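You operate a simulated robot arm through the tools that you are given. There is no shell and no other tool. Be economical: measure what you need, move in short steps, check, and stop when the job is done.

Carry out the task below with a simulated two-armed robot. There is one attempt and no reset: what you move stays moved.

Task
Turn the white spoke nut up, then true the spare wheel there.
Fine: by the run-out gauge; lock knob out to turn, in to true; driver back. Where these are worked on the way, their far stop is far enough and under half their travel is too little: lock knob.

The check looks at the end state, three seconds after you hand in, the way a careful person would. Anything else that was tipped, shoved, dropped, spilled or broken makes it a failure.

Robot
Two 7-joint arms with two-finger grippers on one trunk, on a base that drives. Base frame: it is fixed to the floor where the robot stands at the start and does not move with it; the origin is under the middle of the robot, x ahead of it, y to its left, z up. Units: mm, degrees, N and s.
The left shoulder is at the start at [60, 123, 1020], the right one opposite. With the tool pointing down near the work surface each hand reaches from about 340 to 780 mm from the robot's upright axis, wherever it stands, measured 20 degrees to its own side. Places, roughly: blue spoke nut [500, 400, 1000]; lock knob [500, 0, 700]; run-out gauge [500, 0, 900]; spare wheel [500, 400, 600]; white spoke nut [500, 100, 500]; yellow spoke nut [500, 600, 500]. Payload 1.47 kg a hand.
The TCP of each hand is the grasp point between the finger pads, 16 mm short of the fingertips. In the tool frame z runs along the fingers and y along their closing line. Largest opening 87 mm; the body of the gripper starts 55 mm behind the TCP.
Orientation is told as [roll, pitch, yaw] about the base's x, y, z axes, in that order, counted from this pose: with the fingers straight down and closing along the base's y, the tool's x points along the base's -x, its y along +y and its z along -z.

Tools
- The arms move only by the tool arm_command. It takes "left_increments", "right_increments" or both (then of equal length, played together; a hand with none holds still); each is a list of rows, each a list of 7 numbers: the shift along the tool's x, y, z in mm, then the turn, a rotation vector about the tool's x, y, z in degrees, then the finger opening in mm, from 0 to 87. In form: [[dx, dy, dz, wx, wy, wz, grip], ...]. A call has 1 to 12 rows; each row is the pose to reach, as a shift and turn from the pose commanded when the call began, along the tool's axes at that moment. Each row takes 0.2 s and may step no farther than 50 mm and 8.6 degrees from the row before; otherwise, or with a gripper value out of range, the whole call is refused. A pose out of reach is approached as far as the arm can. The call stops where the force on the tool passes 40 N (or 10 N more than at its start, if that is more) or the arm is blocked; 0.2 s more then pass. The fingers move at their own pace (about 153 mm/s each) and stop on an object; they squeeze with about 21 N. The grip force told is the motor's: it shows also when the fingers shut on nothing. Time passes only in rows, and 0.2 s behind the last, so rows that repeat a pose let the fingers close. The reply holds the time, the measured pose of the TCP, the force on the tool along the base axes, the opening and the grip force, in the units named above and with some noise, with the torque about the TCP (base axes, N m) and any sound that the robot's microphone picked up, and new pictures: "pictures" is both (left out), scene, wrist or none (wrist: the cameras of the hands that moved).
- Cameras (640 x 400 px; columns grow to the right, rows downward): "scene" is now at [76.7, 19.7, 1571.1]; the picture's right is [0.41, -0.91, 0.00], its down [-0.73, -0.33, -0.60] and it looks along [0.54, 0.25, -0.80] (base axes); focal length 253 px, centre (320, 200). "left" rides on the left gripper at [73, -12, -90] in its tool frame; the picture's right is [0.16, 0.99, 0.00], its down [-0.72, 0.12, -0.68] and it looks along [-0.67, 0.11, 0.73] (tool axes); focal length 247 px, centre (320, 200). "right" rides on the right gripper at [73, 12, -90] in its tool frame; the picture's right is [-0.16, 0.99, 0.00], its down [-0.72, -0.12, -0.68] and it looks along [-0.67, -0.11, 0.73] (tool axes); focal length 247 px, centre (320, 200). There is no depth. A picture from a camera that has moved, and an enlarged one, comes with that camera's place and axes in the base frame and with its lens. The place of the scene camera against the robot may be out by one fixed shift of up to 18 mm in any direction.
- raise_lower(by): slides the trunk up (or, below 0, down) by that many mm; the arms and the scene camera ride with it, the base frame stays. It gives what a move gives, with no picture.
- drive_base(legs): drives the robot by 1 to 6 legs, each [ahead, left, turn to the left] in mm, mm and degrees, along the robot's own axes; the way and the turn of a leg run together, so that a leg with both is an arc; at most 1500 mm and 180 degrees a leg. The arms and the cameras ride along, it lands a little off, and it stops where it bumps. It gives what a move gives, and a new picture of the scene camera.
- head_to(pan, tilt): turns the head with the scene camera to pan (to the left, within 120 degrees either way) and tilt (down, from -29 to 69), counted from straight ahead of the robot. It gives what a move gives, and a new picture of the scene camera.
- zoom(camera, box): a new picture of the part [left, top, right, bottom] of that camera's present view, enlarged. The clock stands still meanwhile.
- sign_off(): hands the job in; it is judged then, once.

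Go step by step. Nothing tells you exact positions but the pictures and the camera data: compare them with the known pose of the tool, close in by small moves and look again before you grip or let go. The budget is 120 turns and 260 pictures, counting those below and the enlarged ones. Unless the task says otherwise, let go and move clear before handing in, and close with one line.

The tools are called after "Emit:" by a JSON object that holds its "fn" and its "kwargs". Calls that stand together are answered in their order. arm_command: Moves the arms, as the interface text tells. Its arguments: {"type":"object","properties":{"left_increments":{"type":"array"},"right_increments":{"type":"array"},"pictures":{"type":"string","enum":["both","scene","wrist","none"]}},"required":[]} The other tools are called the same way: raise_lower (by) slides the trunk up or down; drive_base (legs) drives the base; head_to (pan, tilt) turns the head that bears the scene camera; zoom (camera, box) takes an enlarged picture of a part of a camera's view; sign_off () hands the job in.

At the start:

```text
time: 0.0
left_eef_pos: [310.0, 423.7, 1283.4]
left_orientation: [-0.1, 0.0, 0.0]
left_wrist_force: [0.0, -0.2, -0.2]
left_wrist_torque: [0.01, -0.01, 0.01]
left_opening: 87.4
left_gripper_force: 0.0
right_eef_pos: [392.5, 12.1, 1256.4]
right_orientation: [0.0, -0.1, -0.1]
right_wrist_force: [0.4, 0.0, 0.2]
right_wrist_torque: [0.02, 0.02, 0.01]
right_opening: 86.9
right_gripper_force: 0.1
trunk travel left (down, up): [-175.0, 55.0]
robot x, y, heading: [2.3, -2.8, 0.2]
head pan, tilt: [24.4, 53.3]
```

scene: 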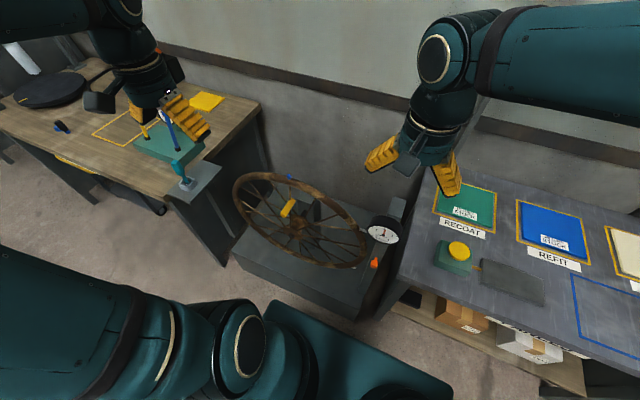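
right: 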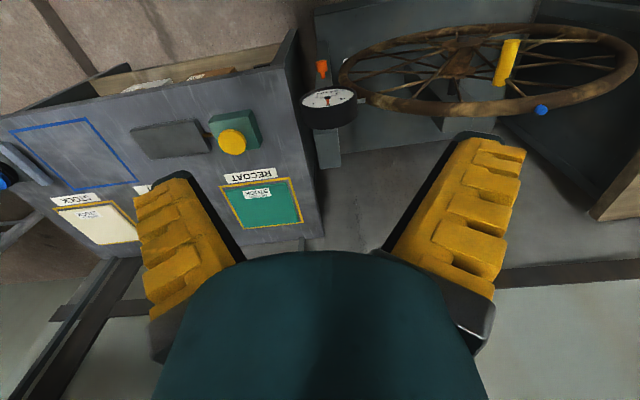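
left: 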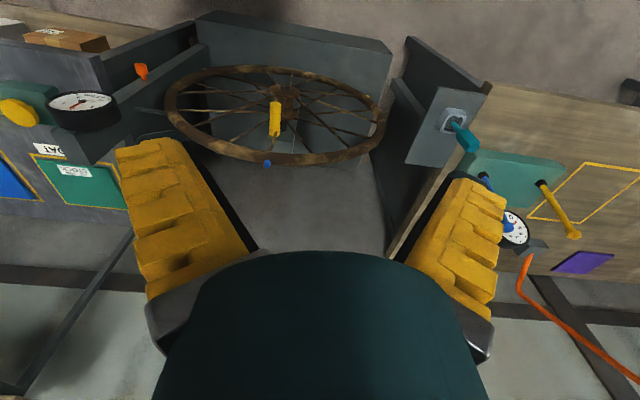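

I see a wheel on a stand between two benches, with a gauge, an orange knob and a tool rack on the left bench. I'll look closer first.

Emit:
{"fn": "zoom", "kwargs": {"camera": "scene", "box": [210, 150, 430, 290]}}

Emit:
{"fn": "zoom", "kwargs": {"camera": "scene", "box": [80, 70, 260, 200]}}

Emit:
{"fn": "zoom", "kwargs": {"camera": "left", "box": [400, 80, 640, 300]}}

Emit:
{"fn": "zoom", "kwargs": {"camera": "left", "box": [110, 40, 400, 190]}}

```text
2.86 times, centred on (320, 220) of scene
camera zoom: at [76.7, 19.7, 1571.1], right [0.41, -0.91, 0.0], down [-0.73, -0.33, -0.6], along [0.54, 0.25, -0.8], focal length 722 px, centre (320, 143)
```

zoom: 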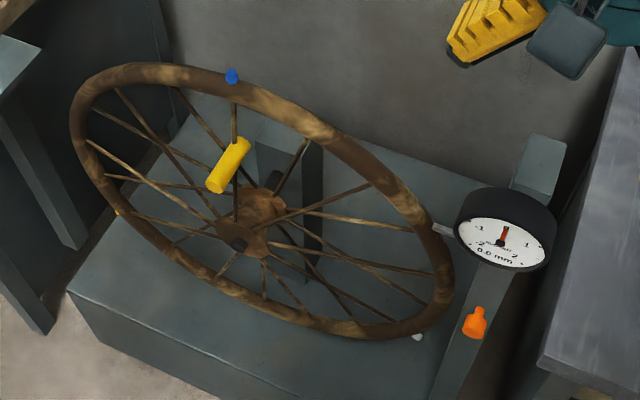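

```text
3.08 times, centred on (170, 135) of scene
camera zoom: at [76.7, 19.7, 1571.1], right [0.41, -0.91, 0.0], down [-0.73, -0.33, -0.6], along [0.54, 0.25, -0.8], focal length 777 px, centre (782, 400)
```

zoom: 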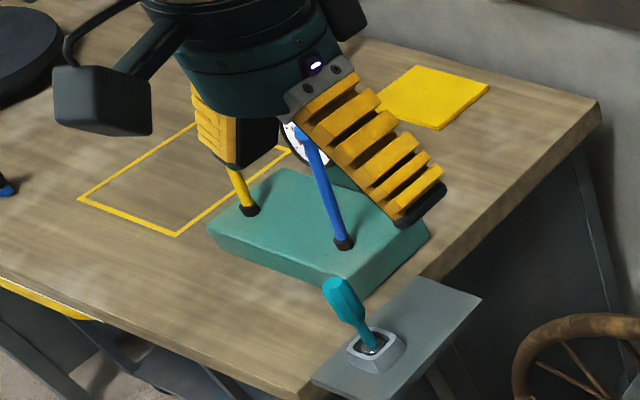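

```text
1.82 times, centred on (520, 190) of left
camera zoom: at [237.2, 411.6, 1372.2], right [-0.16, 0.99, 0.0], down [0.72, 0.12, 0.68], along [0.67, 0.11, -0.73], focal length 449 px, centre (-44, 218)
```

zoom: 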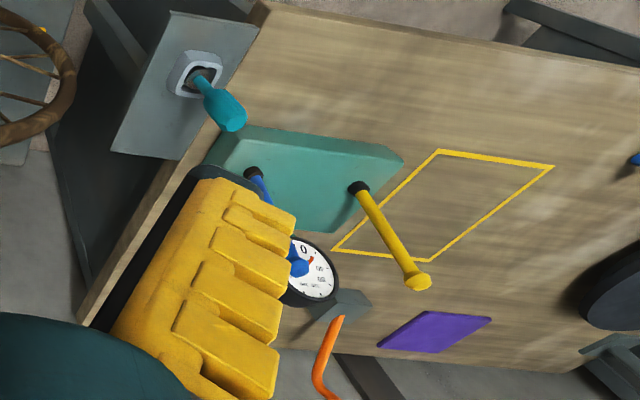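

```text
2.21 times, centred on (255, 115) of left
camera zoom: at [237.2, 411.6, 1372.2], right [-0.16, 0.99, 0.0], down [0.72, 0.12, 0.68], along [0.67, 0.11, -0.73], focal length 545 px, centre (463, 388)
```

zoom: 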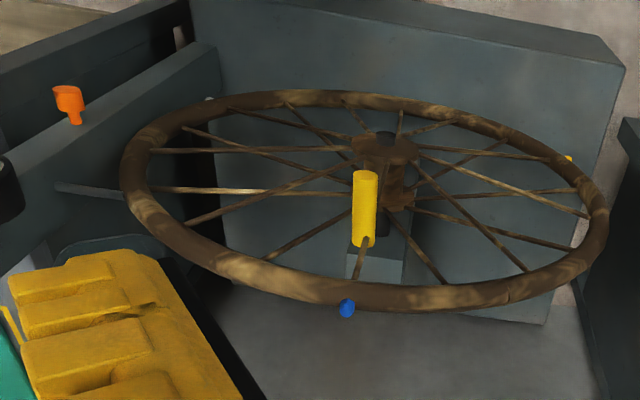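

The wheel stands upright, facing the robot; blue nut is at about [546,350,944] from two cameras, and a yellow crank handle sticks out toward me near [500,338,835]. I look closer at the gauge, knob and driver.

Emit:
{"fn": "zoom", "kwargs": {"camera": "scene", "box": [350, 200, 414, 280]}}

Emit:
{"fn": "zoom", "kwargs": {"camera": "left", "box": [400, 80, 500, 170]}}

Emit:
{"fn": "zoom", "kwargs": {"camera": "right", "box": [280, 10, 640, 160]}}

Emit:
{"fn": "zoom", "kwargs": {"camera": "scene", "box": [160, 140, 220, 200]}}

```text
5.00 times, centred on (382, 240) of scene
camera zoom: at [76.7, 19.7, 1571.1], right [0.41, -0.91, 0.0], down [-0.73, -0.33, -0.6], along [0.54, 0.25, -0.8], focal length 1263 px, centre (10, 0)
```

zoom: 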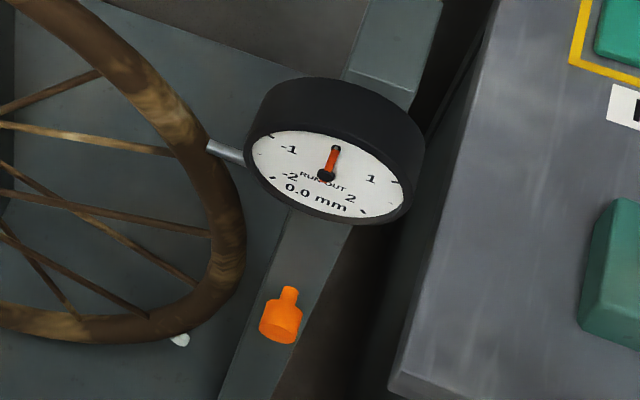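

```text
4.44 times, centred on (450, 125) of left
camera zoom: at [237.2, 411.6, 1372.2], right [-0.16, 0.99, 0.0], down [0.72, 0.12, 0.68], along [0.67, 0.11, -0.73], focal length 1098 px, centre (-258, 533)
```

zoom: 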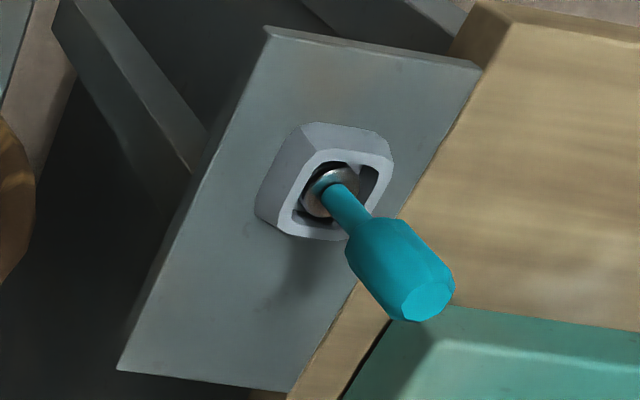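

```text
1.78 times, centred on (460, 85) of right
camera zoom: at [318.7, 24.1, 1344.5], right [0.16, 0.99, 0.0], down [0.72, -0.12, 0.68], along [0.67, -0.11, -0.73], focal length 439 px, centre (71, 404)
```

zoom: 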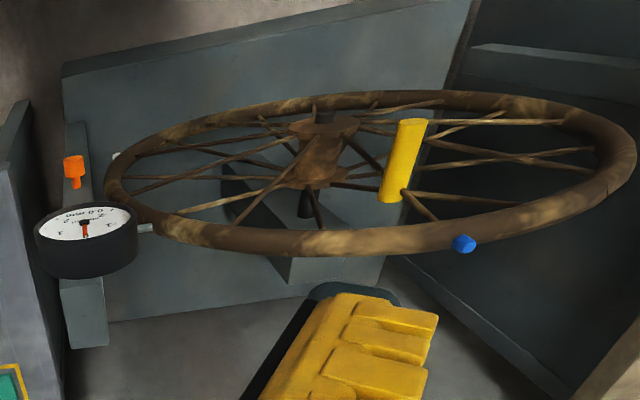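

```text
6.67 times, centred on (190, 170) of scene
camera zoom: at [76.7, 19.7, 1571.1], right [0.41, -0.91, 0.0], down [-0.73, -0.33, -0.6], along [0.54, 0.25, -0.8], focal length 1684 px, centre (1187, 400)
```

zoom: 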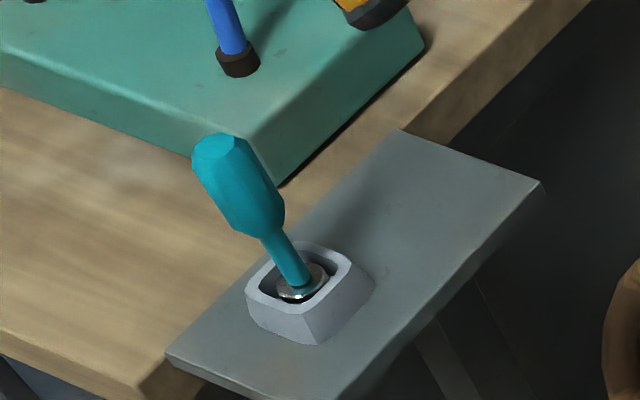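

The knob head triangulates to about [485,-5,691], sticking out along -x. I bring the right hand down in front of it with the fingers turned to point ahead.

Emit:
{"fn": "arm_command", "kwargs": {"right_increments": [[1, -1.4, 47, 0, -7.5, 0, 60], [2, -2.8, 94, 0, -15, 0, 60], [3, -4.2, 141, 0, -22.5, 0, 60], [4, -5.6, 188, 0, -30, 0, 60], [5, -7, 235, 0, -37.5, 0, 60], [6, -8.4, 282, 0, -45, 0, 60], [7, -9.8, 329, 0, -52.5, 0, 60], [8, -11.2, 376, 0, -60, 0, 60], [9, -12.6, 423, 0, -67.5, 0, 60], [10, -14, 470, 0, -75, 0, 60], [11, -15.4, 517, 0, -82.5, 0, 60], [12, -17, 565, 0, -90, 0, 60]]}}

```text
time: 2.6
left_eef_pos: [310.9, 423.3, 1283.3]
left_orientation: [-0.1, 0.0, -0.1]
left_wrist_force: [1.2, -0.2, -0.1]
left_wrist_torque: [-0.01, -0.02, 0.02]
left_opening: 87.0
left_gripper_force: 0.1
right_eef_pos: [435.2, 5.6, 690.9]
right_orientation: [-8.0, -89.5, 8.2]
right_wrist_force: [0.4, -0.6, 0.2]
right_wrist_torque: [-0.06, 0.03, 0.02]
right_opening: 64.5
right_gripper_force: 4.0
right hand out of reach, approached as far as the arm can: row 10, 11, 12
trunk travel left (down, up): [-175.0, 55.0]
robot x, y, heading: [0.5, 4.1, -0.1]
head pan, tilt: [24.4, 53.3]
camera scene: at [76.9, 19.3, 1571.1], right [0.41, -0.91, 0.0], down [-0.73, -0.33, -0.6], along [0.54, 0.25, -0.8], focal length 253 px, centre (320, 200)
camera right: at [343.5, 18.3, 617.8], right [0.0, 0.99, 0.16], down [-0.67, -0.12, 0.73], along [0.74, -0.11, 0.67], focal length 247 px, centre (320, 200)
```

scene: 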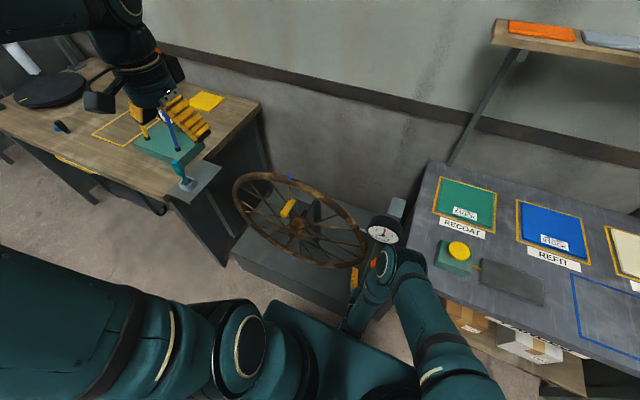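
right: 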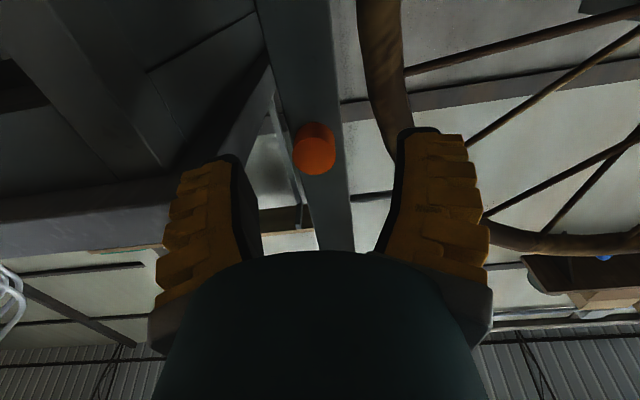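

The knob is centred between the fingers. I move forward a little and see how the commanded pose was kept.

Emit:
{"fn": "arm_command", "kwargs": {"right_increments": [[-1, 0, 20, 0, 0, 0, 60], [-3, 0, 40, 0, 0, 0, 60]], "pictures": "wrist"}}

```text
time: 3.2
left_eef_pos: [310.4, 424.1, 1282.9]
left_orientation: [-0.1, -0.1, 0.1]
left_wrist_force: [0.0, 0.2, -0.4]
left_wrist_torque: [0.04, 0.01, 0.0]
left_opening: 87.0
left_gripper_force: 0.0
right_eef_pos: [475.9, 9.5, 694.9]
right_orientation: [-109.6, -89.9, 109.5]
right_wrist_force: [-0.6, -0.1, 0.2]
right_wrist_torque: [-0.04, -0.01, -0.01]
right_opening: 64.7
right_gripper_force: 3.5
trunk travel left (down, up): [-175.0, 55.0]
robot x, y, heading: [-0.0, 1.2, -0.2]
head pan, tilt: [24.4, 53.3]
camera right: at [384.0, 21.6, 621.4], right [0.0, 0.99, 0.16], down [-0.68, -0.12, 0.72], along [0.73, -0.11, 0.67], focal length 247 px, centre (320, 200)
```

right: 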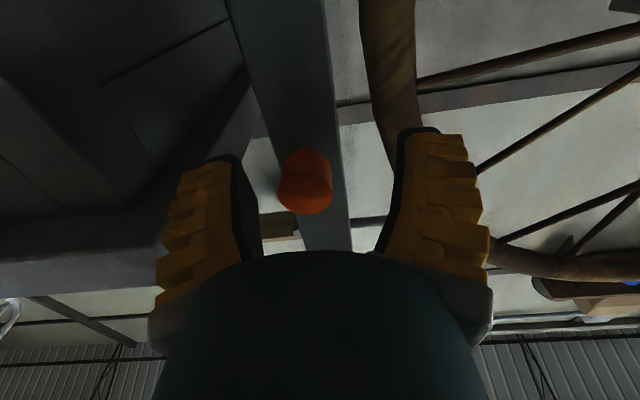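

Commands start from the reached pose. I centre on the knob, go 12 mm further in and close.

Emit:
{"fn": "arm_command", "kwargs": {"right_increments": [[-2, -8, 12, 0, 0, 0, 60], [-2, -8, 12, 0, 0, 0, 10], [-2, -8, 12, 0, 0, 0, 10], [-2, -8, 12, 0, 0, 0, 10]]}}

```text
time: 4.2
left_eef_pos: [309.1, 423.6, 1282.6]
left_orientation: [0.1, 0.0, 0.0]
left_wrist_force: [-0.1, 0.0, 0.9]
left_wrist_torque: [0.02, -0.01, 0.01]
left_opening: 86.9
left_gripper_force: 0.1
right_eef_pos: [486.0, 0.1, 695.7]
right_orientation: [-155.5, -90.0, 155.5]
right_wrist_force: [-4.9, -13.1, 2.9]
right_wrist_torque: [0.07, -0.47, -0.05]
right_opening: 19.8
right_gripper_force: 30.2
trunk travel left (down, up): [-175.0, 55.0]
robot x, y, heading: [0.8, 1.0, -0.1]
head pan, tilt: [24.4, 53.3]
camera scene: at [76.0, 18.3, 1571.1], right [0.41, -0.91, 0.0], down [-0.73, -0.33, -0.6], along [0.55, 0.25, -0.8], focal length 253 px, centre (320, 200)
camera right: at [395.6, 13.9, 622.5], right [0.0, 0.99, 0.16], down [-0.68, -0.11, 0.72], along [0.73, -0.11, 0.67], focal length 247 px, centre (320, 200)
```

scene: 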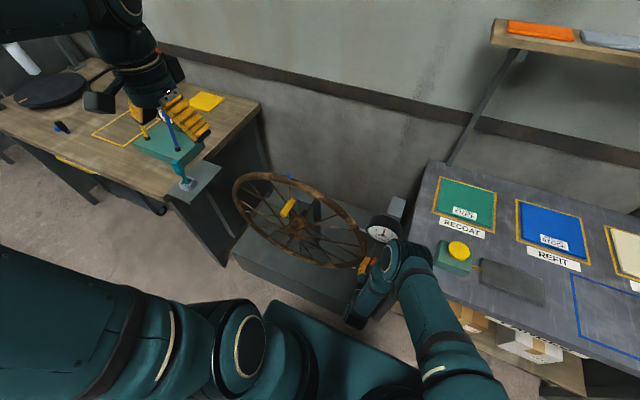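
right: 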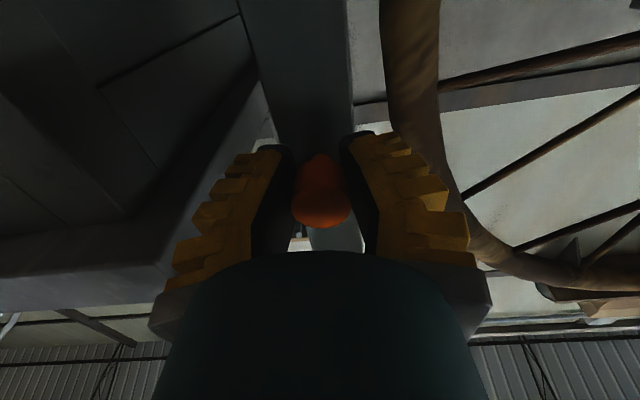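

Gripped the knob (20 mm). Now I pull it out toward me until it stops.

Emit:
{"fn": "arm_command", "kwargs": {"right_increments": [[0, -2, -5, 0, 0, 0, 10], [0, -2, -10, 0, 0, 0, 10], [0, -2, -15, 0, 0, 0, 10], [0, -2, -20, 0, 0, 0, 10], [0, -2, -25, 0, 0, 0, 10]], "pictures": "wrist"}}

```text
time: 5.4
left_eef_pos: [310.6, 425.8, 1282.2]
left_orientation: [-0.2, 0.1, 0.1]
left_wrist_force: [-0.4, 0.3, 0.4]
left_wrist_torque: [0.01, -0.02, 0.02]
left_opening: 86.9
left_gripper_force: 0.1
right_eef_pos: [462.4, 1.2, 699.1]
right_orientation: [134.3, -90.0, -133.9]
right_wrist_force: [18.7, 27.6, 3.2]
right_wrist_torque: [0.02, -0.01, -0.04]
right_opening: 12.0
right_gripper_force: 29.7
trunk travel left (down, up): [-175.0, 55.0]
robot x, y, heading: [-0.1, -1.6, -0.0]
head pan, tilt: [24.4, 53.3]
camera right: at [371.5, 12.8, 626.2], right [0.0, 0.99, 0.16], down [-0.68, -0.12, 0.72], along [0.73, -0.11, 0.67], focal length 247 px, centre (320, 200)
```

right: 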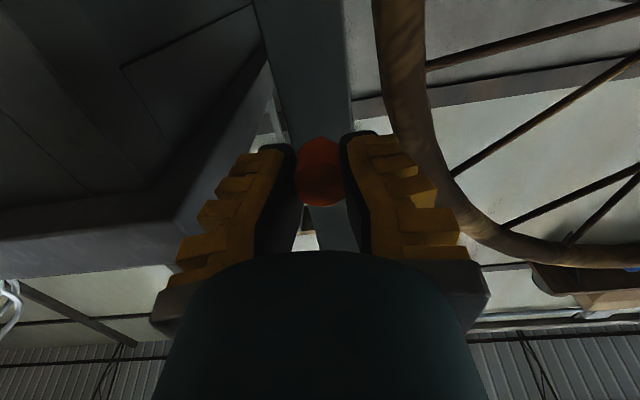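

The opening shrank to 12 mm, so the grip may have slid. I look closely.

Emit:
{"fn": "zoom", "kwargs": {"camera": "right", "box": [220, 100, 420, 260]}}

Emit:
{"fn": "zoom", "kwargs": {"camera": "scene", "box": [340, 210, 440, 310]}}

```text
2.50 times, centred on (320, 180) of right
camera zoom: at [371.5, 12.8, 626.2], right [0.0, 0.99, 0.16], down [-0.68, -0.12, 0.72], along [0.73, -0.11, 0.67], focal length 617 px, centre (320, 250)
```

zoom: 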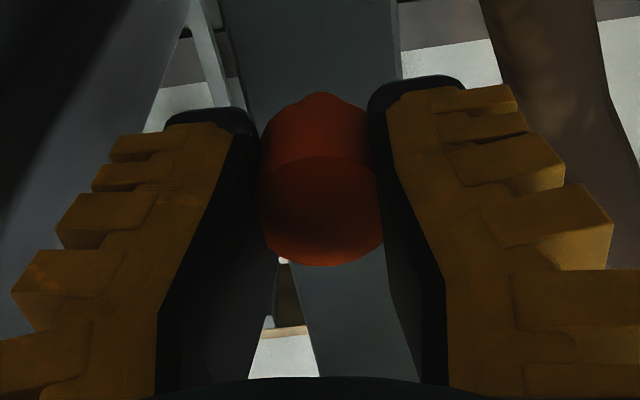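

```text
4.00 times, centred on (390, 260) of scene
camera zoom: at [78.2, 22.4, 1571.0], right [0.41, -0.91, 0.0], down [-0.73, -0.33, -0.6], along [0.54, 0.25, -0.8], focal length 1011 px, centre (40, -40)
```

zoom: 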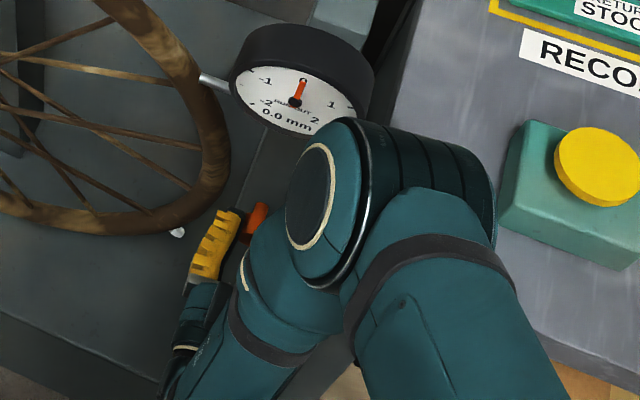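

The knob has come out about 22 mm with the hand. I pull further to find its stop.

Emit:
{"fn": "arm_command", "kwargs": {"right_increments": [[2, -3, -5, 0, 0, 0, 10], [2, -3, -10, 0, 0, 0, 10], [2, -3, -15, 0, 0, 0, 10]], "pictures": "wrist"}}

```text
time: 5.8
left_eef_pos: [310.6, 424.8, 1282.8]
left_orientation: [-0.1, 0.0, 0.0]
left_wrist_force: [0.8, -0.4, -0.1]
left_wrist_torque: [0.01, 0.01, 0.01]
left_opening: 87.1
left_gripper_force: 0.2
right_eef_pos: [459.9, 0.8, 701.2]
right_orientation: [132.2, -89.5, -131.9]
right_wrist_force: [6.9, 10.6, -4.1]
right_wrist_torque: [-0.02, 0.12, -0.05]
right_opening: 11.8
right_gripper_force: 30.3
trunk travel left (down, up): [-175.0, 55.0]
robot x, y, heading: [0.2, 1.1, 0.1]
head pan, tilt: [24.4, 53.3]
stopped in row 1 (right hand): the force on the tool passed its limit at 45 N (the readings are from after the stop); the commanded pose is now the measured one
camera right: at [370.0, 12.8, 625.9], right [-0.01, 0.99, 0.16], down [-0.68, -0.13, 0.72], along [0.73, -0.11, 0.68], focal length 247 px, centre (320, 200)
```

right: 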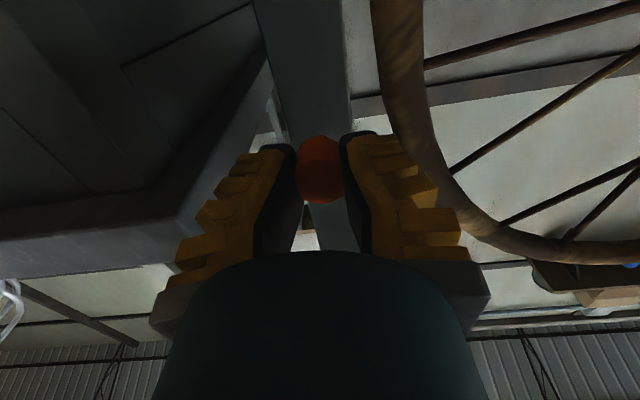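

The knob is at its outer stop. I open and back off a little.

Emit:
{"fn": "arm_command", "kwargs": {"right_increments": [[0, 0, 0, 0, 0, 0, 50], [0, 0, 0, 0, 0, 0, 60], [0, 0, -15, 0, 0, 0, 60], [0, 0, -30, 0, 0, 0, 60]], "pictures": "both"}}

Emit:
{"fn": "zoom", "kwargs": {"camera": "right", "box": [220, 100, 420, 260]}}

```text
time: 6.8
left_eef_pos: [309.6, 424.3, 1283.2]
left_orientation: [0.1, 0.0, 0.1]
left_wrist_force: [-0.3, -0.5, -0.1]
left_wrist_torque: [-0.03, 0.01, -0.01]
left_opening: 86.9
left_gripper_force: 0.0
right_eef_pos: [440.7, 5.5, 694.7]
right_orientation: [141.0, -89.9, -140.6]
right_wrist_force: [0.0, 0.5, -0.4]
right_wrist_torque: [0.03, 0.02, 0.01]
right_opening: 64.4
right_gripper_force: 3.3
right hand out of reach, approached as far as the arm can: row 4
trunk travel left (down, up): [-175.0, 55.0]
robot x, y, heading: [1.2, -2.9, -0.0]
head pan, tilt: [24.4, 53.3]
camera scene: at [76.7, 20.3, 1571.0], right [0.41, -0.91, 0.0], down [-0.73, -0.33, -0.6], along [0.54, 0.25, -0.8], focal length 253 px, centre (320, 200)
camera right: at [350.8, 17.1, 620.8], right [-0.01, 0.99, 0.16], down [-0.68, -0.12, 0.72], along [0.73, -0.11, 0.67], focal length 247 px, centre (320, 200)
```

scene: 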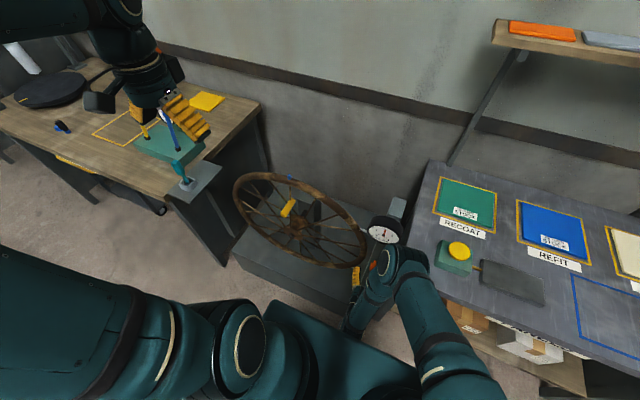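
right: 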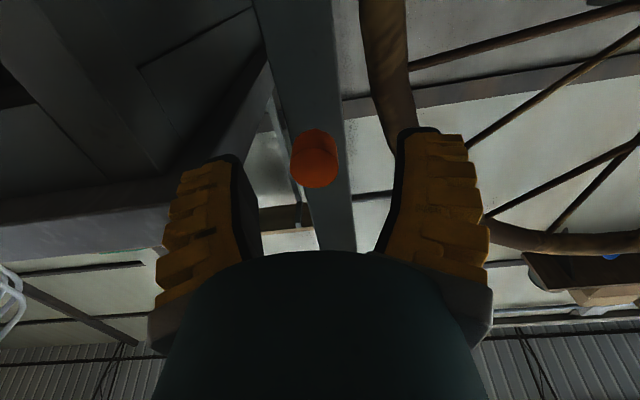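

```text
2.50 times, centred on (320, 180) of right
camera zoom: at [350.8, 17.1, 620.8], right [-0.01, 0.99, 0.16], down [-0.68, -0.12, 0.72], along [0.73, -0.11, 0.67], focal length 617 px, centre (320, 250)
```

zoom: 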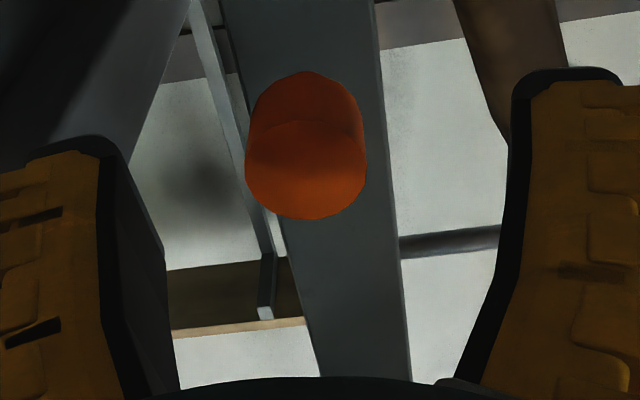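

The lock knob is out by about 23 mm, at its stop. The hub is at about [547,350,624] and the crank handle at y 349, z 815, x 470–546; I bring the left hand in front of the handle, fingers forward.

Emit:
{"fn": "arm_command", "kwargs": {"left_increments": [[-8, -6, 39, 0, -7.5, 0, 65], [-15, -12, 78, 0, -15, 0, 65], [-22, -19, 117, 0, -22.5, 0, 65], [-30, -25, 156, 0, -30, 0, 65], [-37, -31, 195, 0, -37.5, 0, 65], [-45, -37, 234, 0, -45, 0, 65], [-52, -44, 273, 0, -52.5, 0, 65], [-60, -50, 312, 0, -60, 0, 65], [-67, -56, 351, 0, -67.5, 0, 65], [-75, -62, 390, 0, -75, 0, 65], [-82, -69, 429, 0, -82.5, 0, 65], [-90, -75, 468, 0, -90, 0, 65]]}}

```text
time: 9.3
left_eef_pos: [404.4, 359.5, 829.5]
left_orientation: [-44.5, -90.0, 44.6]
left_wrist_force: [-0.7, 0.1, 1.1]
left_wrist_torque: [0.02, -0.03, 0.0]
left_opening: 69.0
left_gripper_force: 2.9
left hand out of reach, approached as far as the arm can: row 6, 7, 8, 12
right_eef_pos: [441.9, 4.7, 695.0]
right_orientation: [137.5, -89.8, -137.3]
right_wrist_force: [0.9, 0.3, -0.1]
right_wrist_torque: [0.02, -0.04, 0.02]
right_opening: 64.5
right_gripper_force: 3.3
trunk travel left (down, up): [-175.0, 55.0]
robot x, y, heading: [-3.4, 1.0, 0.3]
head pan, tilt: [24.4, 53.3]
camera scene: at [76.8, 20.0, 1571.1], right [0.41, -0.91, 0.0], down [-0.73, -0.33, -0.6], along [0.54, 0.25, -0.8], focal length 253 px, centre (320, 200)
camera left: at [314.9, 346.6, 755.3], right [0.0, 0.99, -0.16], down [-0.68, 0.12, 0.72], along [0.73, 0.11, 0.67], focal length 247 px, centre (320, 200)
```

scene: 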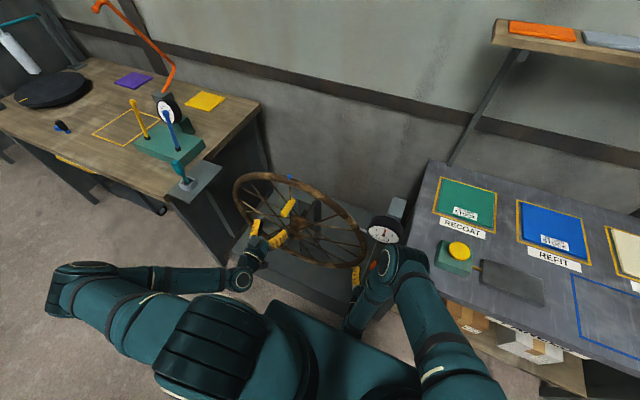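
left: 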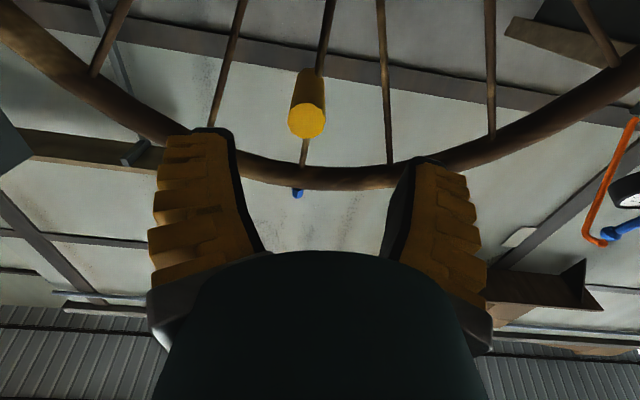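

The handle is right ahead, about 10 mm to the right of the hand. I move in around it.

Emit:
{"fn": "arm_command", "kwargs": {"left_increments": [[1, -5, 30, 0, 0, 0, 65], [2, -10, 60, 0, 0, 0, 65], [2, -10, 85, 0, 0, 0, 65]], "pictures": "wrist"}}

```text
time: 10.2
left_eef_pos: [488.3, 349.1, 830.4]
left_orientation: [59.9, -89.9, -59.9]
left_wrist_force: [0.6, -0.3, 0.3]
left_wrist_torque: [0.02, -0.02, -0.01]
left_opening: 69.4
left_gripper_force: 3.3
right_eef_pos: [440.8, 3.5, 694.7]
right_orientation: [133.1, -89.8, -132.8]
right_wrist_force: [0.0, 0.1, -0.4]
right_wrist_torque: [0.0, 0.0, 0.0]
right_opening: 64.8
right_gripper_force: 3.4
trunk travel left (down, up): [-175.0, 55.0]
robot x, y, heading: [-1.0, 0.5, 0.0]
head pan, tilt: [24.4, 53.3]
camera left: at [398.8, 338.0, 756.4], right [0.0, 0.99, -0.16], down [-0.68, 0.11, 0.72], along [0.73, 0.11, 0.67], focal length 247 px, centre (320, 200)
```

left: 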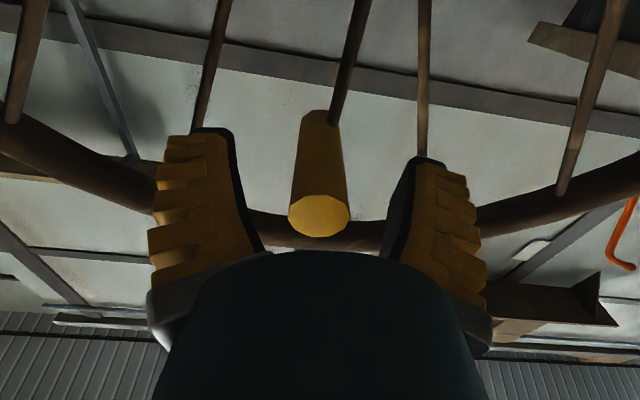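

Centred on the handle. I close the fingers.

Emit:
{"fn": "arm_command", "kwargs": {"left_increments": [[4, 0, 8, 0, 0, 0, 65], [4, 0, 8, 0, 0, 0, 20], [4, 0, 8, 0, 0, 0, 20], [4, 0, 8, 0, 0, 0, 20]], "pictures": "wrist"}}

```text
time: 11.2
left_eef_pos: [496.8, 349.7, 824.1]
left_orientation: [-58.1, -90.0, 58.1]
left_wrist_force: [0.3, 0.6, 0.1]
left_wrist_torque: [0.03, -0.02, 0.0]
left_opening: 26.6
left_gripper_force: 4.6
right_eef_pos: [441.4, 5.7, 694.9]
right_orientation: [137.0, -89.8, -136.8]
right_wrist_force: [-0.1, -0.2, -0.8]
right_wrist_torque: [-0.03, -0.01, 0.0]
right_opening: 64.8
right_gripper_force: 3.2
trunk travel left (down, up): [-175.0, 55.0]
robot x, y, heading: [-1.4, 1.6, 0.1]
head pan, tilt: [24.4, 53.3]
camera left: at [406.9, 337.9, 751.3], right [0.0, 0.99, -0.16], down [-0.68, 0.12, 0.72], along [0.73, 0.11, 0.67], focal length 247 px, centre (320, 200)
```

left: 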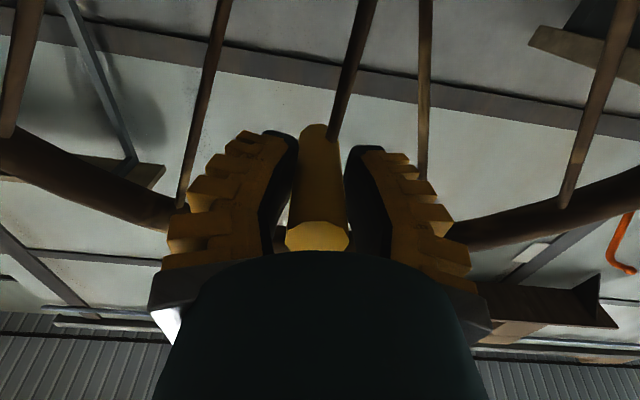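

I start turning the wheel counter-clockwise, about 21° as a test.

Emit:
{"fn": "arm_command", "kwargs": {"left_increments": [[1.4, 23.2, 0, 0, 0, -4, 18], [5.6, 46, 0, 0, 0, -8, 18], [12.6, 68.1, 0, 0, 0, -12, 18]]}}

```text
time: 11.9
left_eef_pos: [495.4, 416.3, 809.7]
left_orientation: [-89.8, -77.9, 89.9]
left_wrist_force: [-0.3, 0.7, -0.1]
left_wrist_torque: [0.03, -0.03, -0.08]
left_opening: 25.4
left_gripper_force: 5.4
right_eef_pos: [442.0, 6.3, 695.9]
right_orientation: [144.9, -89.8, -144.6]
right_wrist_force: [0.5, 0.6, -1.0]
right_wrist_torque: [-0.01, 0.0, 0.0]
right_opening: 64.4
right_gripper_force: 3.7
trunk travel left (down, up): [-175.0, 55.0]
robot x, y, heading: [0.3, -2.0, 0.1]
head pan, tilt: [24.4, 53.3]
camera scene: at [76.8, 21.2, 1571.0], right [0.41, -0.91, 0.0], down [-0.73, -0.33, -0.6], along [0.54, 0.25, -0.8], focal length 253 px, centre (320, 200)
camera left: at [406.0, 389.4, 740.9], right [0.0, 0.93, -0.36], down [-0.68, 0.26, 0.68], along [0.73, 0.25, 0.63], focal length 247 px, centre (320, 200)
```

scene: 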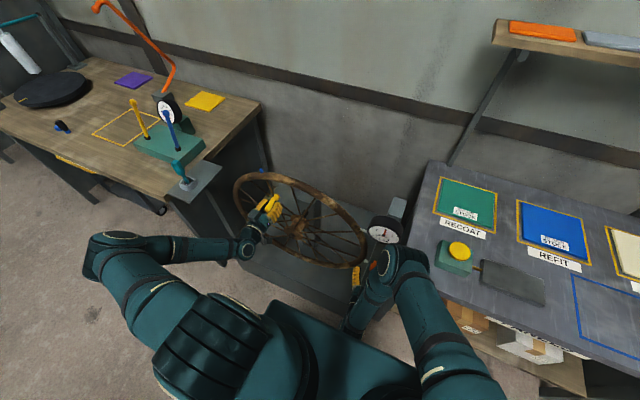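
left: 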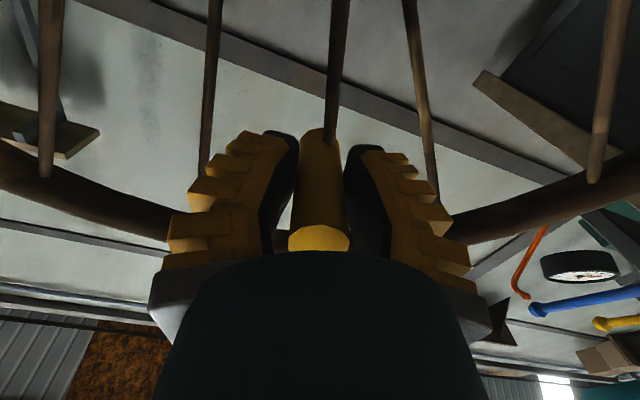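

The wheel follows easily and the handle stays caged. I continue to about 70°.

Emit:
{"fn": "arm_command", "kwargs": {"left_increments": [[7, 25.8, 0, 0, 0, -5, 18], [16.5, 50.4, 0, 0, 0, -10, 18], [30.1, 74.9, 0, 0, 0, -15, 18], [47.2, 97, 0, 0, 0, -20, 18], [66.2, 115.4, 0, 0, 0, -25, 18], [87.6, 130.9, 0, 0, 0, -30, 18]]}}

```text
time: 13.3
left_eef_pos: [480.5, 527.7, 777.9]
left_orientation: [-89.8, -48.0, 90.0]
left_wrist_force: [-0.4, 0.1, 0.3]
left_wrist_torque: [-0.01, -0.05, 0.01]
left_opening: 24.4
left_gripper_force: 5.1
left hand out of reach, approached as far as the arm can: row 2, 3, 4, 5, 6
right_eef_pos: [442.4, 5.3, 695.4]
right_orientation: [137.1, -89.9, -136.8]
right_wrist_force: [0.2, 0.2, 0.3]
right_wrist_torque: [0.01, -0.03, -0.01]
right_opening: 64.6
right_gripper_force: 3.1
trunk travel left (down, up): [-175.0, 55.0]
robot x, y, heading: [0.4, 2.5, 0.0]
head pan, tilt: [24.4, 53.3]
camera scene: at [76.7, 20.1, 1571.1], right [0.41, -0.91, 0.0], down [-0.73, -0.33, -0.6], along [0.54, 0.25, -0.8], focal length 253 px, centre (320, 200)
camera left: at [392.4, 469.8, 731.0], right [0.0, 0.63, -0.78], down [-0.68, 0.57, 0.46], along [0.73, 0.53, 0.42], focal length 247 px, centre (320, 200)
```

scene: 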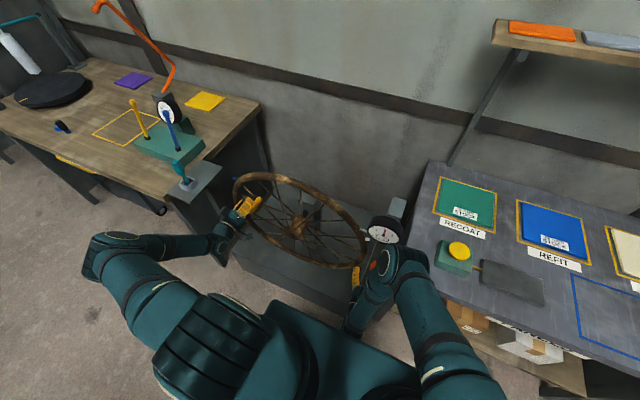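
left: 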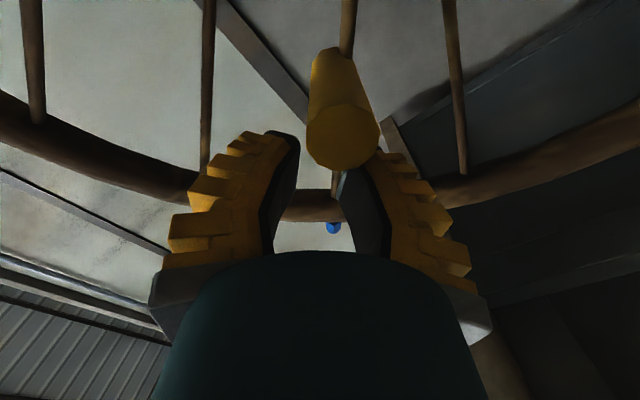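

The hand ran into its reach with the wrist rolled and the handle slipped out at about 53°. I'll back out, un-roll the wrist, close the fingers and push the handle round from above instead.

Emit:
{"fn": "arm_command", "kwargs": {"left_increments": [[0, 0, -25, 0, 0, 0, 35], [0, 0, -50, 0, 0, 0, 35], [4, -6, -50, 0, 0, 7, 10], [8, -12, -50, 0, 0, 14, 0], [12, -18, -50, 0, 0, 21, 0], [16, -24, -50, 0, 0, 28, 0], [20, -30, -50, 0, 0, 35, 0], [21.6, -34.4, -50, 0, 0, 42, 0]]}}

```text
time: 15.2
left_eef_pos: [432.0, 487.6, 783.7]
left_orientation: [91.5, -90.0, -91.4]
left_wrist_force: [0.0, -0.5, -0.6]
left_wrist_torque: [0.03, 0.0, 0.0]
left_opening: 0.0
left_gripper_force: 21.1
right_eef_pos: [442.8, 4.8, 694.6]
right_orientation: [136.3, -89.8, -136.1]
right_wrist_force: [0.3, 0.6, 0.2]
right_wrist_torque: [0.01, 0.03, 0.03]
right_opening: 64.5
right_gripper_force: 3.3
trunk travel left (down, up): [-175.0, 55.0]
robot x, y, heading: [-3.2, 4.9, -0.2]
head pan, tilt: [24.4, 53.3]
camera scene: at [76.7, 20.0, 1571.1], right [0.41, -0.91, 0.0], down [-0.73, -0.33, -0.6], along [0.54, 0.25, -0.8], focal length 253 px, centre (320, 200)
camera left: at [342.6, 475.7, 710.8], right [0.0, 0.99, -0.16], down [-0.68, 0.11, 0.72], along [0.73, 0.11, 0.67], focal length 247 px, centre (320, 200)
```

scene: 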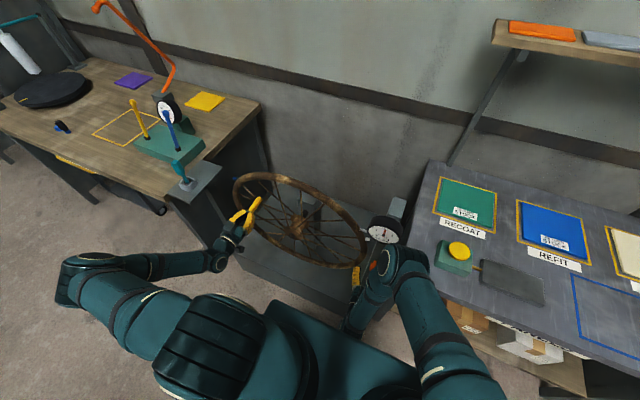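
left: 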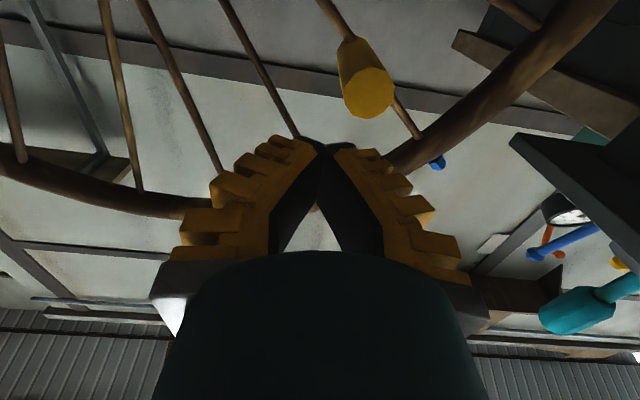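

The handle now sits at about [468–546, 506, 751]. I go forward just above it and push it down around its circle.

Emit:
{"fn": "arm_command", "kwargs": {"left_increments": [[-4, 0, 32, 0, 0, 0, 0], [-4, 0, 64, 0, 0, 0, 0], [27, 10.9, 64, 0, 0, 0, 0], [46, 24.8, 64, 0, 0, 0, 0], [66.5, 36.2, 64, 0, 0, 0, 0], [88.4, 45.1, 64, 0, 0, 0, 0]]}}

```text
time: 16.6
left_eef_pos: [482.1, 526.5, 777.8]
left_orientation: [-9.3, -89.9, 9.3]
left_wrist_force: [0.2, 0.2, 0.1]
left_wrist_torque: [-0.03, 0.01, 0.01]
left_opening: 0.0
left_gripper_force: 21.2
left hand out of reach, approached as far as the arm can: row 3, 4, 5, 6
right_eef_pos: [441.7, 4.7, 694.4]
right_orientation: [136.7, -89.8, -136.5]
right_wrist_force: [0.0, 0.8, -0.4]
right_wrist_torque: [0.03, -0.03, 0.04]
right_opening: 64.3
right_gripper_force: 3.3
trunk travel left (down, up): [-175.0, 55.0]
robot x, y, heading: [0.4, 1.9, 0.0]
head pan, tilt: [24.4, 53.3]
camera scene: at [76.8, 20.1, 1571.0], right [0.41, -0.91, 0.0], down [-0.73, -0.33, -0.6], along [0.54, 0.25, -0.8], focal length 253 px, centre (320, 200)
camera left: at [392.6, 514.4, 704.5], right [0.0, 0.99, -0.16], down [-0.68, 0.12, 0.72], along [0.73, 0.11, 0.67], focal length 247 px, centre (320, 200)
```

scene: 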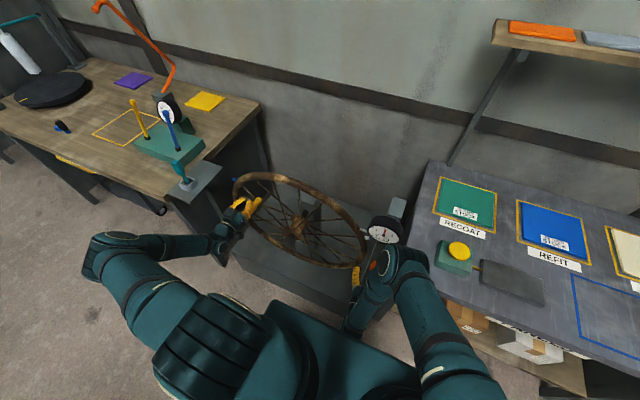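
left: 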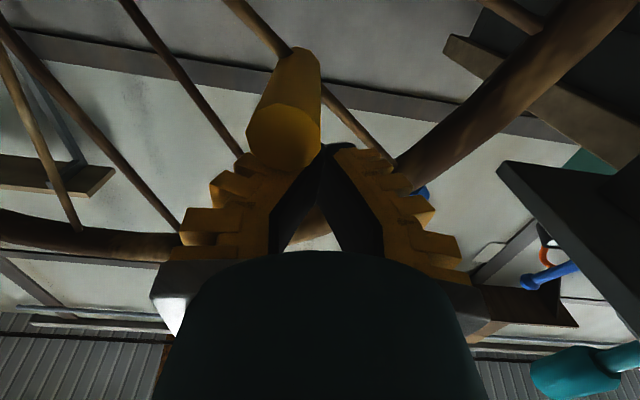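

The left hand can't go lower at this trunk height, so I'll lower the trunk, which also pushes the handle down. First I raise the right hand clear so it doesn't get carried low.

Emit:
{"fn": "arm_command", "kwargs": {"right_increments": [[-25, 0, -5, 0, 0, 0, 60], [-50, 0, -10, 0, 0, 0, 60], [-75, 0, -15, 0, 0, 0, 60], [-100, 0, -20, 0, 0, 0, 60], [-125, 0, -25, 0, 0, 0, 60], [-150, 0, -30, 0, 0, 0, 60]], "pictures": "scene"}}

Emit:
{"fn": "raise_lower", "kwargs": {"by": -60}}

Emit:
{"fn": "zoom", "kwargs": {"camera": "left", "box": [0, 0, 640, 400]}}

```text
time: 17.9
left_eef_pos: [481.9, 525.8, 777.6]
left_orientation: [2.4, -90.0, -2.2]
left_wrist_force: [-0.9, 1.2, 0.4]
left_wrist_torque: [0.0, 0.0, 0.06]
left_opening: 0.0
left_gripper_force: 20.9
right_eef_pos: [471.3, 32.5, 832.7]
right_orientation: [128.2, -89.8, -127.9]
right_wrist_force: [-0.4, 0.5, -0.6]
right_wrist_torque: [0.0, 0.01, -0.01]
right_opening: 64.7
right_gripper_force: 3.7
right hand out of reach, approached as far as the arm can: row 1, 2, 3, 4, 5, 6
trunk travel left (down, up): [-175.0, 55.0]
robot x, y, heading: [-1.9, 0.7, -0.0]
head pan, tilt: [24.4, 53.3]
camera scene: at [76.7, 20.0, 1571.0], right [0.41, -0.91, 0.0], down [-0.73, -0.33, -0.6], along [0.54, 0.25, -0.8], focal length 253 px, centre (320, 200)
```

scene: 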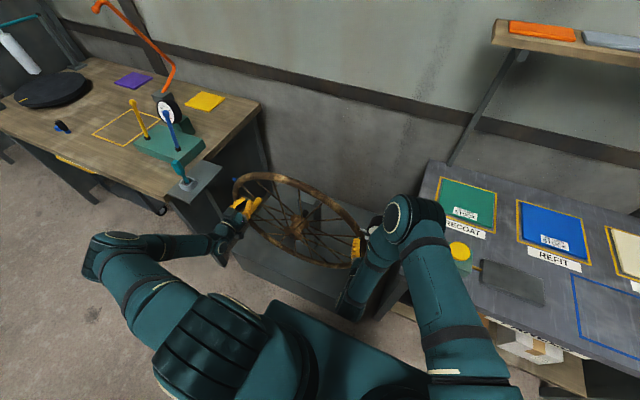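

```text
time: 18.9
left_eef_pos: [483.8, 525.9, 718.9]
left_orientation: [-8.7, -89.9, 8.8]
left_wrist_force: [-1.0, -0.4, -1.3]
left_wrist_torque: [-0.02, 0.02, -0.03]
left_opening: 0.2
left_gripper_force: 21.2
right_eef_pos: [471.0, 31.7, 772.2]
right_orientation: [132.1, -89.8, -132.0]
right_wrist_force: [-0.8, 0.3, 0.4]
right_wrist_torque: [-0.01, -0.05, 0.0]
right_opening: 64.5
right_gripper_force: 2.9
trunk travel left (down, up): [-115.0, 115.0]
robot x, y, heading: [0.9, -1.2, -0.1]
head pan, tilt: [24.4, 53.3]
```

```text
1.00 times, centred on (320, 200) of left (not enlarged: the box is as wide or as high as the picture)
camera zoom: at [392.7, 513.7, 644.7], right [0.0, 0.99, -0.16], down [-0.68, 0.12, 0.72], along [0.73, 0.11, 0.67], focal length 247 px, centre (320, 200)
```

zoom: 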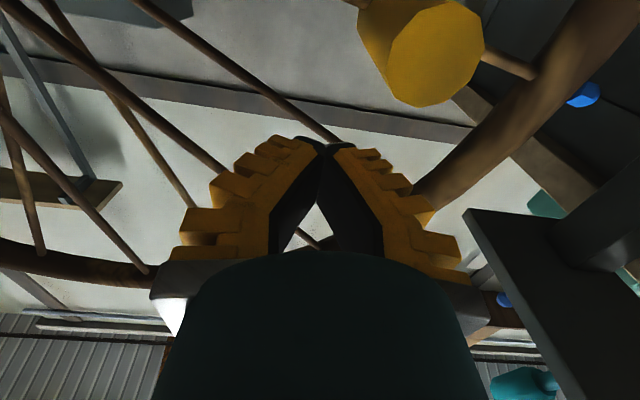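

The handle is now at about 83° and stays clear below the hand. I shift the left hand out over it and pull the right hand back from above the knob before lowering more.

Emit:
{"fn": "arm_command", "kwargs": {"left_increments": [[0, 9, 6, 0, 0, 0, 0], [0, 18, 12, 0, 0, 0, 0], [0, 18, 12, 0, 0, 0, 0]], "right_increments": [[0, 0, -25, 0, 0, 0, 60], [0, 0, -50, 0, 0, 0, 60], [0, 0, -75, 0, 0, 0, 60]]}}

```text
time: 19.8
left_eef_pos: [493.6, 543.7, 719.8]
left_orientation: [4.3, -89.9, -4.3]
left_wrist_force: [0.1, -0.9, 1.0]
left_wrist_torque: [0.0, 0.01, -0.01]
left_opening: 0.0
left_gripper_force: 21.4
right_eef_pos: [461.2, 51.2, 766.4]
right_orientation: [35.2, -89.9, -34.9]
right_wrist_force: [0.2, 0.2, -0.3]
right_wrist_torque: [0.0, -0.01, -0.02]
right_opening: 64.5
right_gripper_force: 3.1
right hand out of reach, approached as far as the arm can: row 1, 2, 3
trunk travel left (down, up): [-115.0, 115.0]
robot x, y, heading: [-3.8, 1.7, 0.3]
head pan, tilt: [24.4, 53.3]
camera scene: at [76.9, 19.7, 1511.1], right [0.41, -0.91, 0.0], down [-0.73, -0.33, -0.6], along [0.54, 0.25, -0.8], focal length 253 px, centre (320, 200)
camera right: at [368.9, 64.0, 691.8], right [0.0, 0.99, 0.16], down [-0.68, -0.12, 0.72], along [0.73, -0.1, 0.67], focal length 247 px, centre (320, 200)
camera left: at [403.8, 531.2, 646.5], right [0.0, 0.99, -0.16], down [-0.68, 0.12, 0.73], along [0.73, 0.11, 0.67], focal length 247 px, centre (320, 200)
```

scene: 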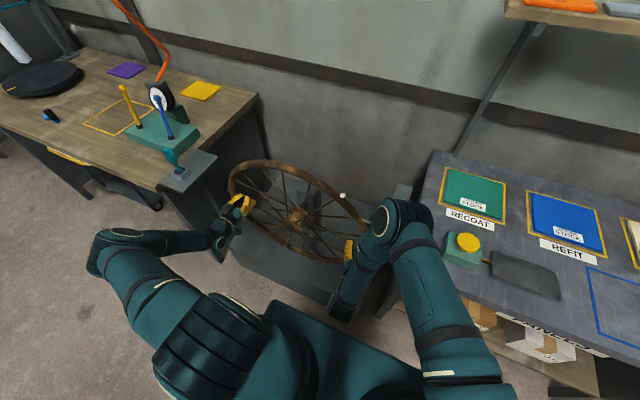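
right: 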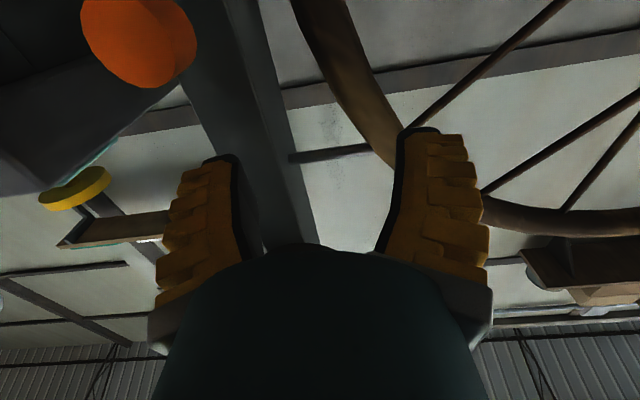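
left: 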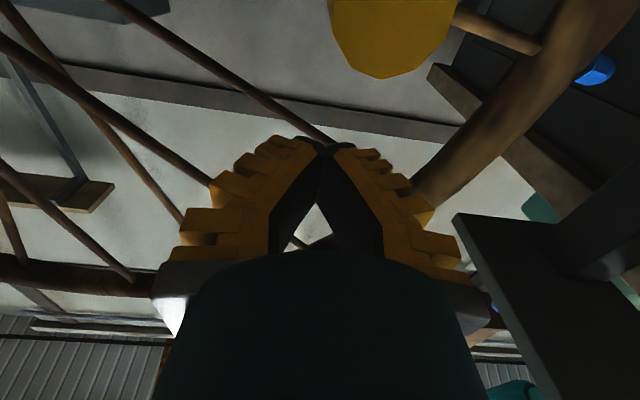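

White nut is rising at the upper right. I narrow the right fingers so they pass the knob, then lower the trunk fully, pushing the handle on.

Emit:
{"fn": "arm_command", "kwargs": {"right_increments": [[0, 5, 0, 0, 0, 0, 20], [0, 10, 0, 0, 0, 0, 10], [0, 10, 0, 0, 0, 0, 10]], "pictures": "none"}}

Emit:
{"fn": "raise_lower", "kwargs": {"by": -60}}

Emit:
{"fn": "zoom", "kwargs": {"camera": "left", "box": [0, 0, 640, 400]}}

Emit:
{"fn": "zoom", "kwargs": {"camera": "right", "box": [0, 0, 640, 400]}}

```text
time: 20.6
left_eef_pos: [493.6, 544.5, 719.8]
left_orientation: [0.9, -89.9, -1.1]
left_wrist_force: [0.6, -0.6, 0.3]
left_wrist_torque: [0.0, 0.01, 0.0]
left_opening: 0.1
left_gripper_force: 20.5
right_eef_pos: [459.8, 63.4, 769.9]
right_orientation: [126.8, -89.8, -126.6]
right_wrist_force: [0.3, -0.4, 0.1]
right_wrist_torque: [-0.04, -0.01, 0.03]
right_opening: 16.8
right_gripper_force: 5.3
trunk travel left (down, up): [-115.0, 115.0]
robot x, y, heading: [0.9, 0.1, 0.1]
head pan, tilt: [24.4, 53.3]
```

```text
time: 21.6
left_eef_pos: [493.3, 544.6, 659.6]
left_orientation: [4.9, -89.9, -4.8]
left_wrist_force: [0.0, -1.0, 0.4]
left_wrist_torque: [0.03, 0.01, -0.02]
left_opening: 0.1
left_gripper_force: 21.0
right_eef_pos: [457.5, 63.7, 709.5]
right_orientation: [131.2, -89.8, -131.0]
right_wrist_force: [0.1, -0.5, 0.3]
right_wrist_torque: [0.0, -0.04, 0.03]
right_opening: 16.8
right_gripper_force: 4.7
trunk travel left (down, up): [-55.0, 175.0]
robot x, y, heading: [3.3, 3.1, -0.0]
head pan, tilt: [24.4, 53.3]
```

```text
1.00 times, centred on (320, 200) of left (not enlarged: the box is as wide or as high as the picture)
camera zoom: at [403.6, 531.2, 586.6], right [0.0, 0.99, -0.16], down [-0.68, 0.12, 0.73], along [0.73, 0.11, 0.67], focal length 247 px, centre (320, 200)
```

zoom: 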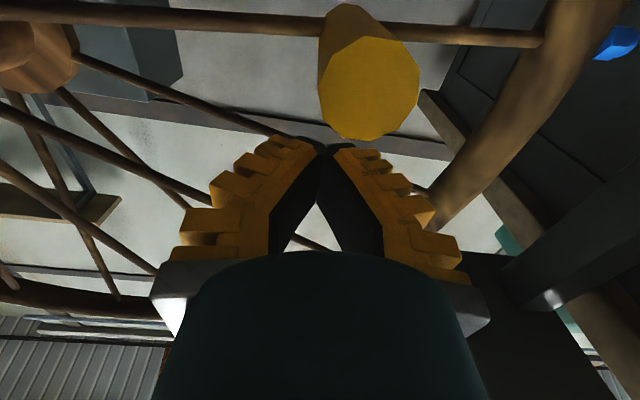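

```text
1.00 times, centred on (320, 200) of right (not enlarged: the box is as wide or as high as the picture)
camera zoom: at [367.8, 75.0, 635.5], right [-0.01, 0.99, 0.16], down [-0.68, -0.12, 0.72], along [0.73, -0.11, 0.67], focal length 247 px, centre (320, 200)
```

zoom: 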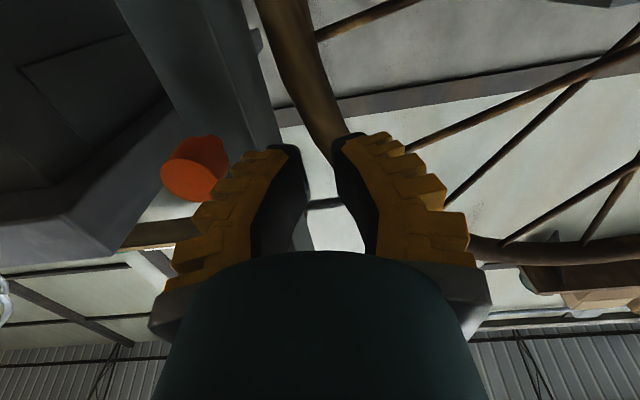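

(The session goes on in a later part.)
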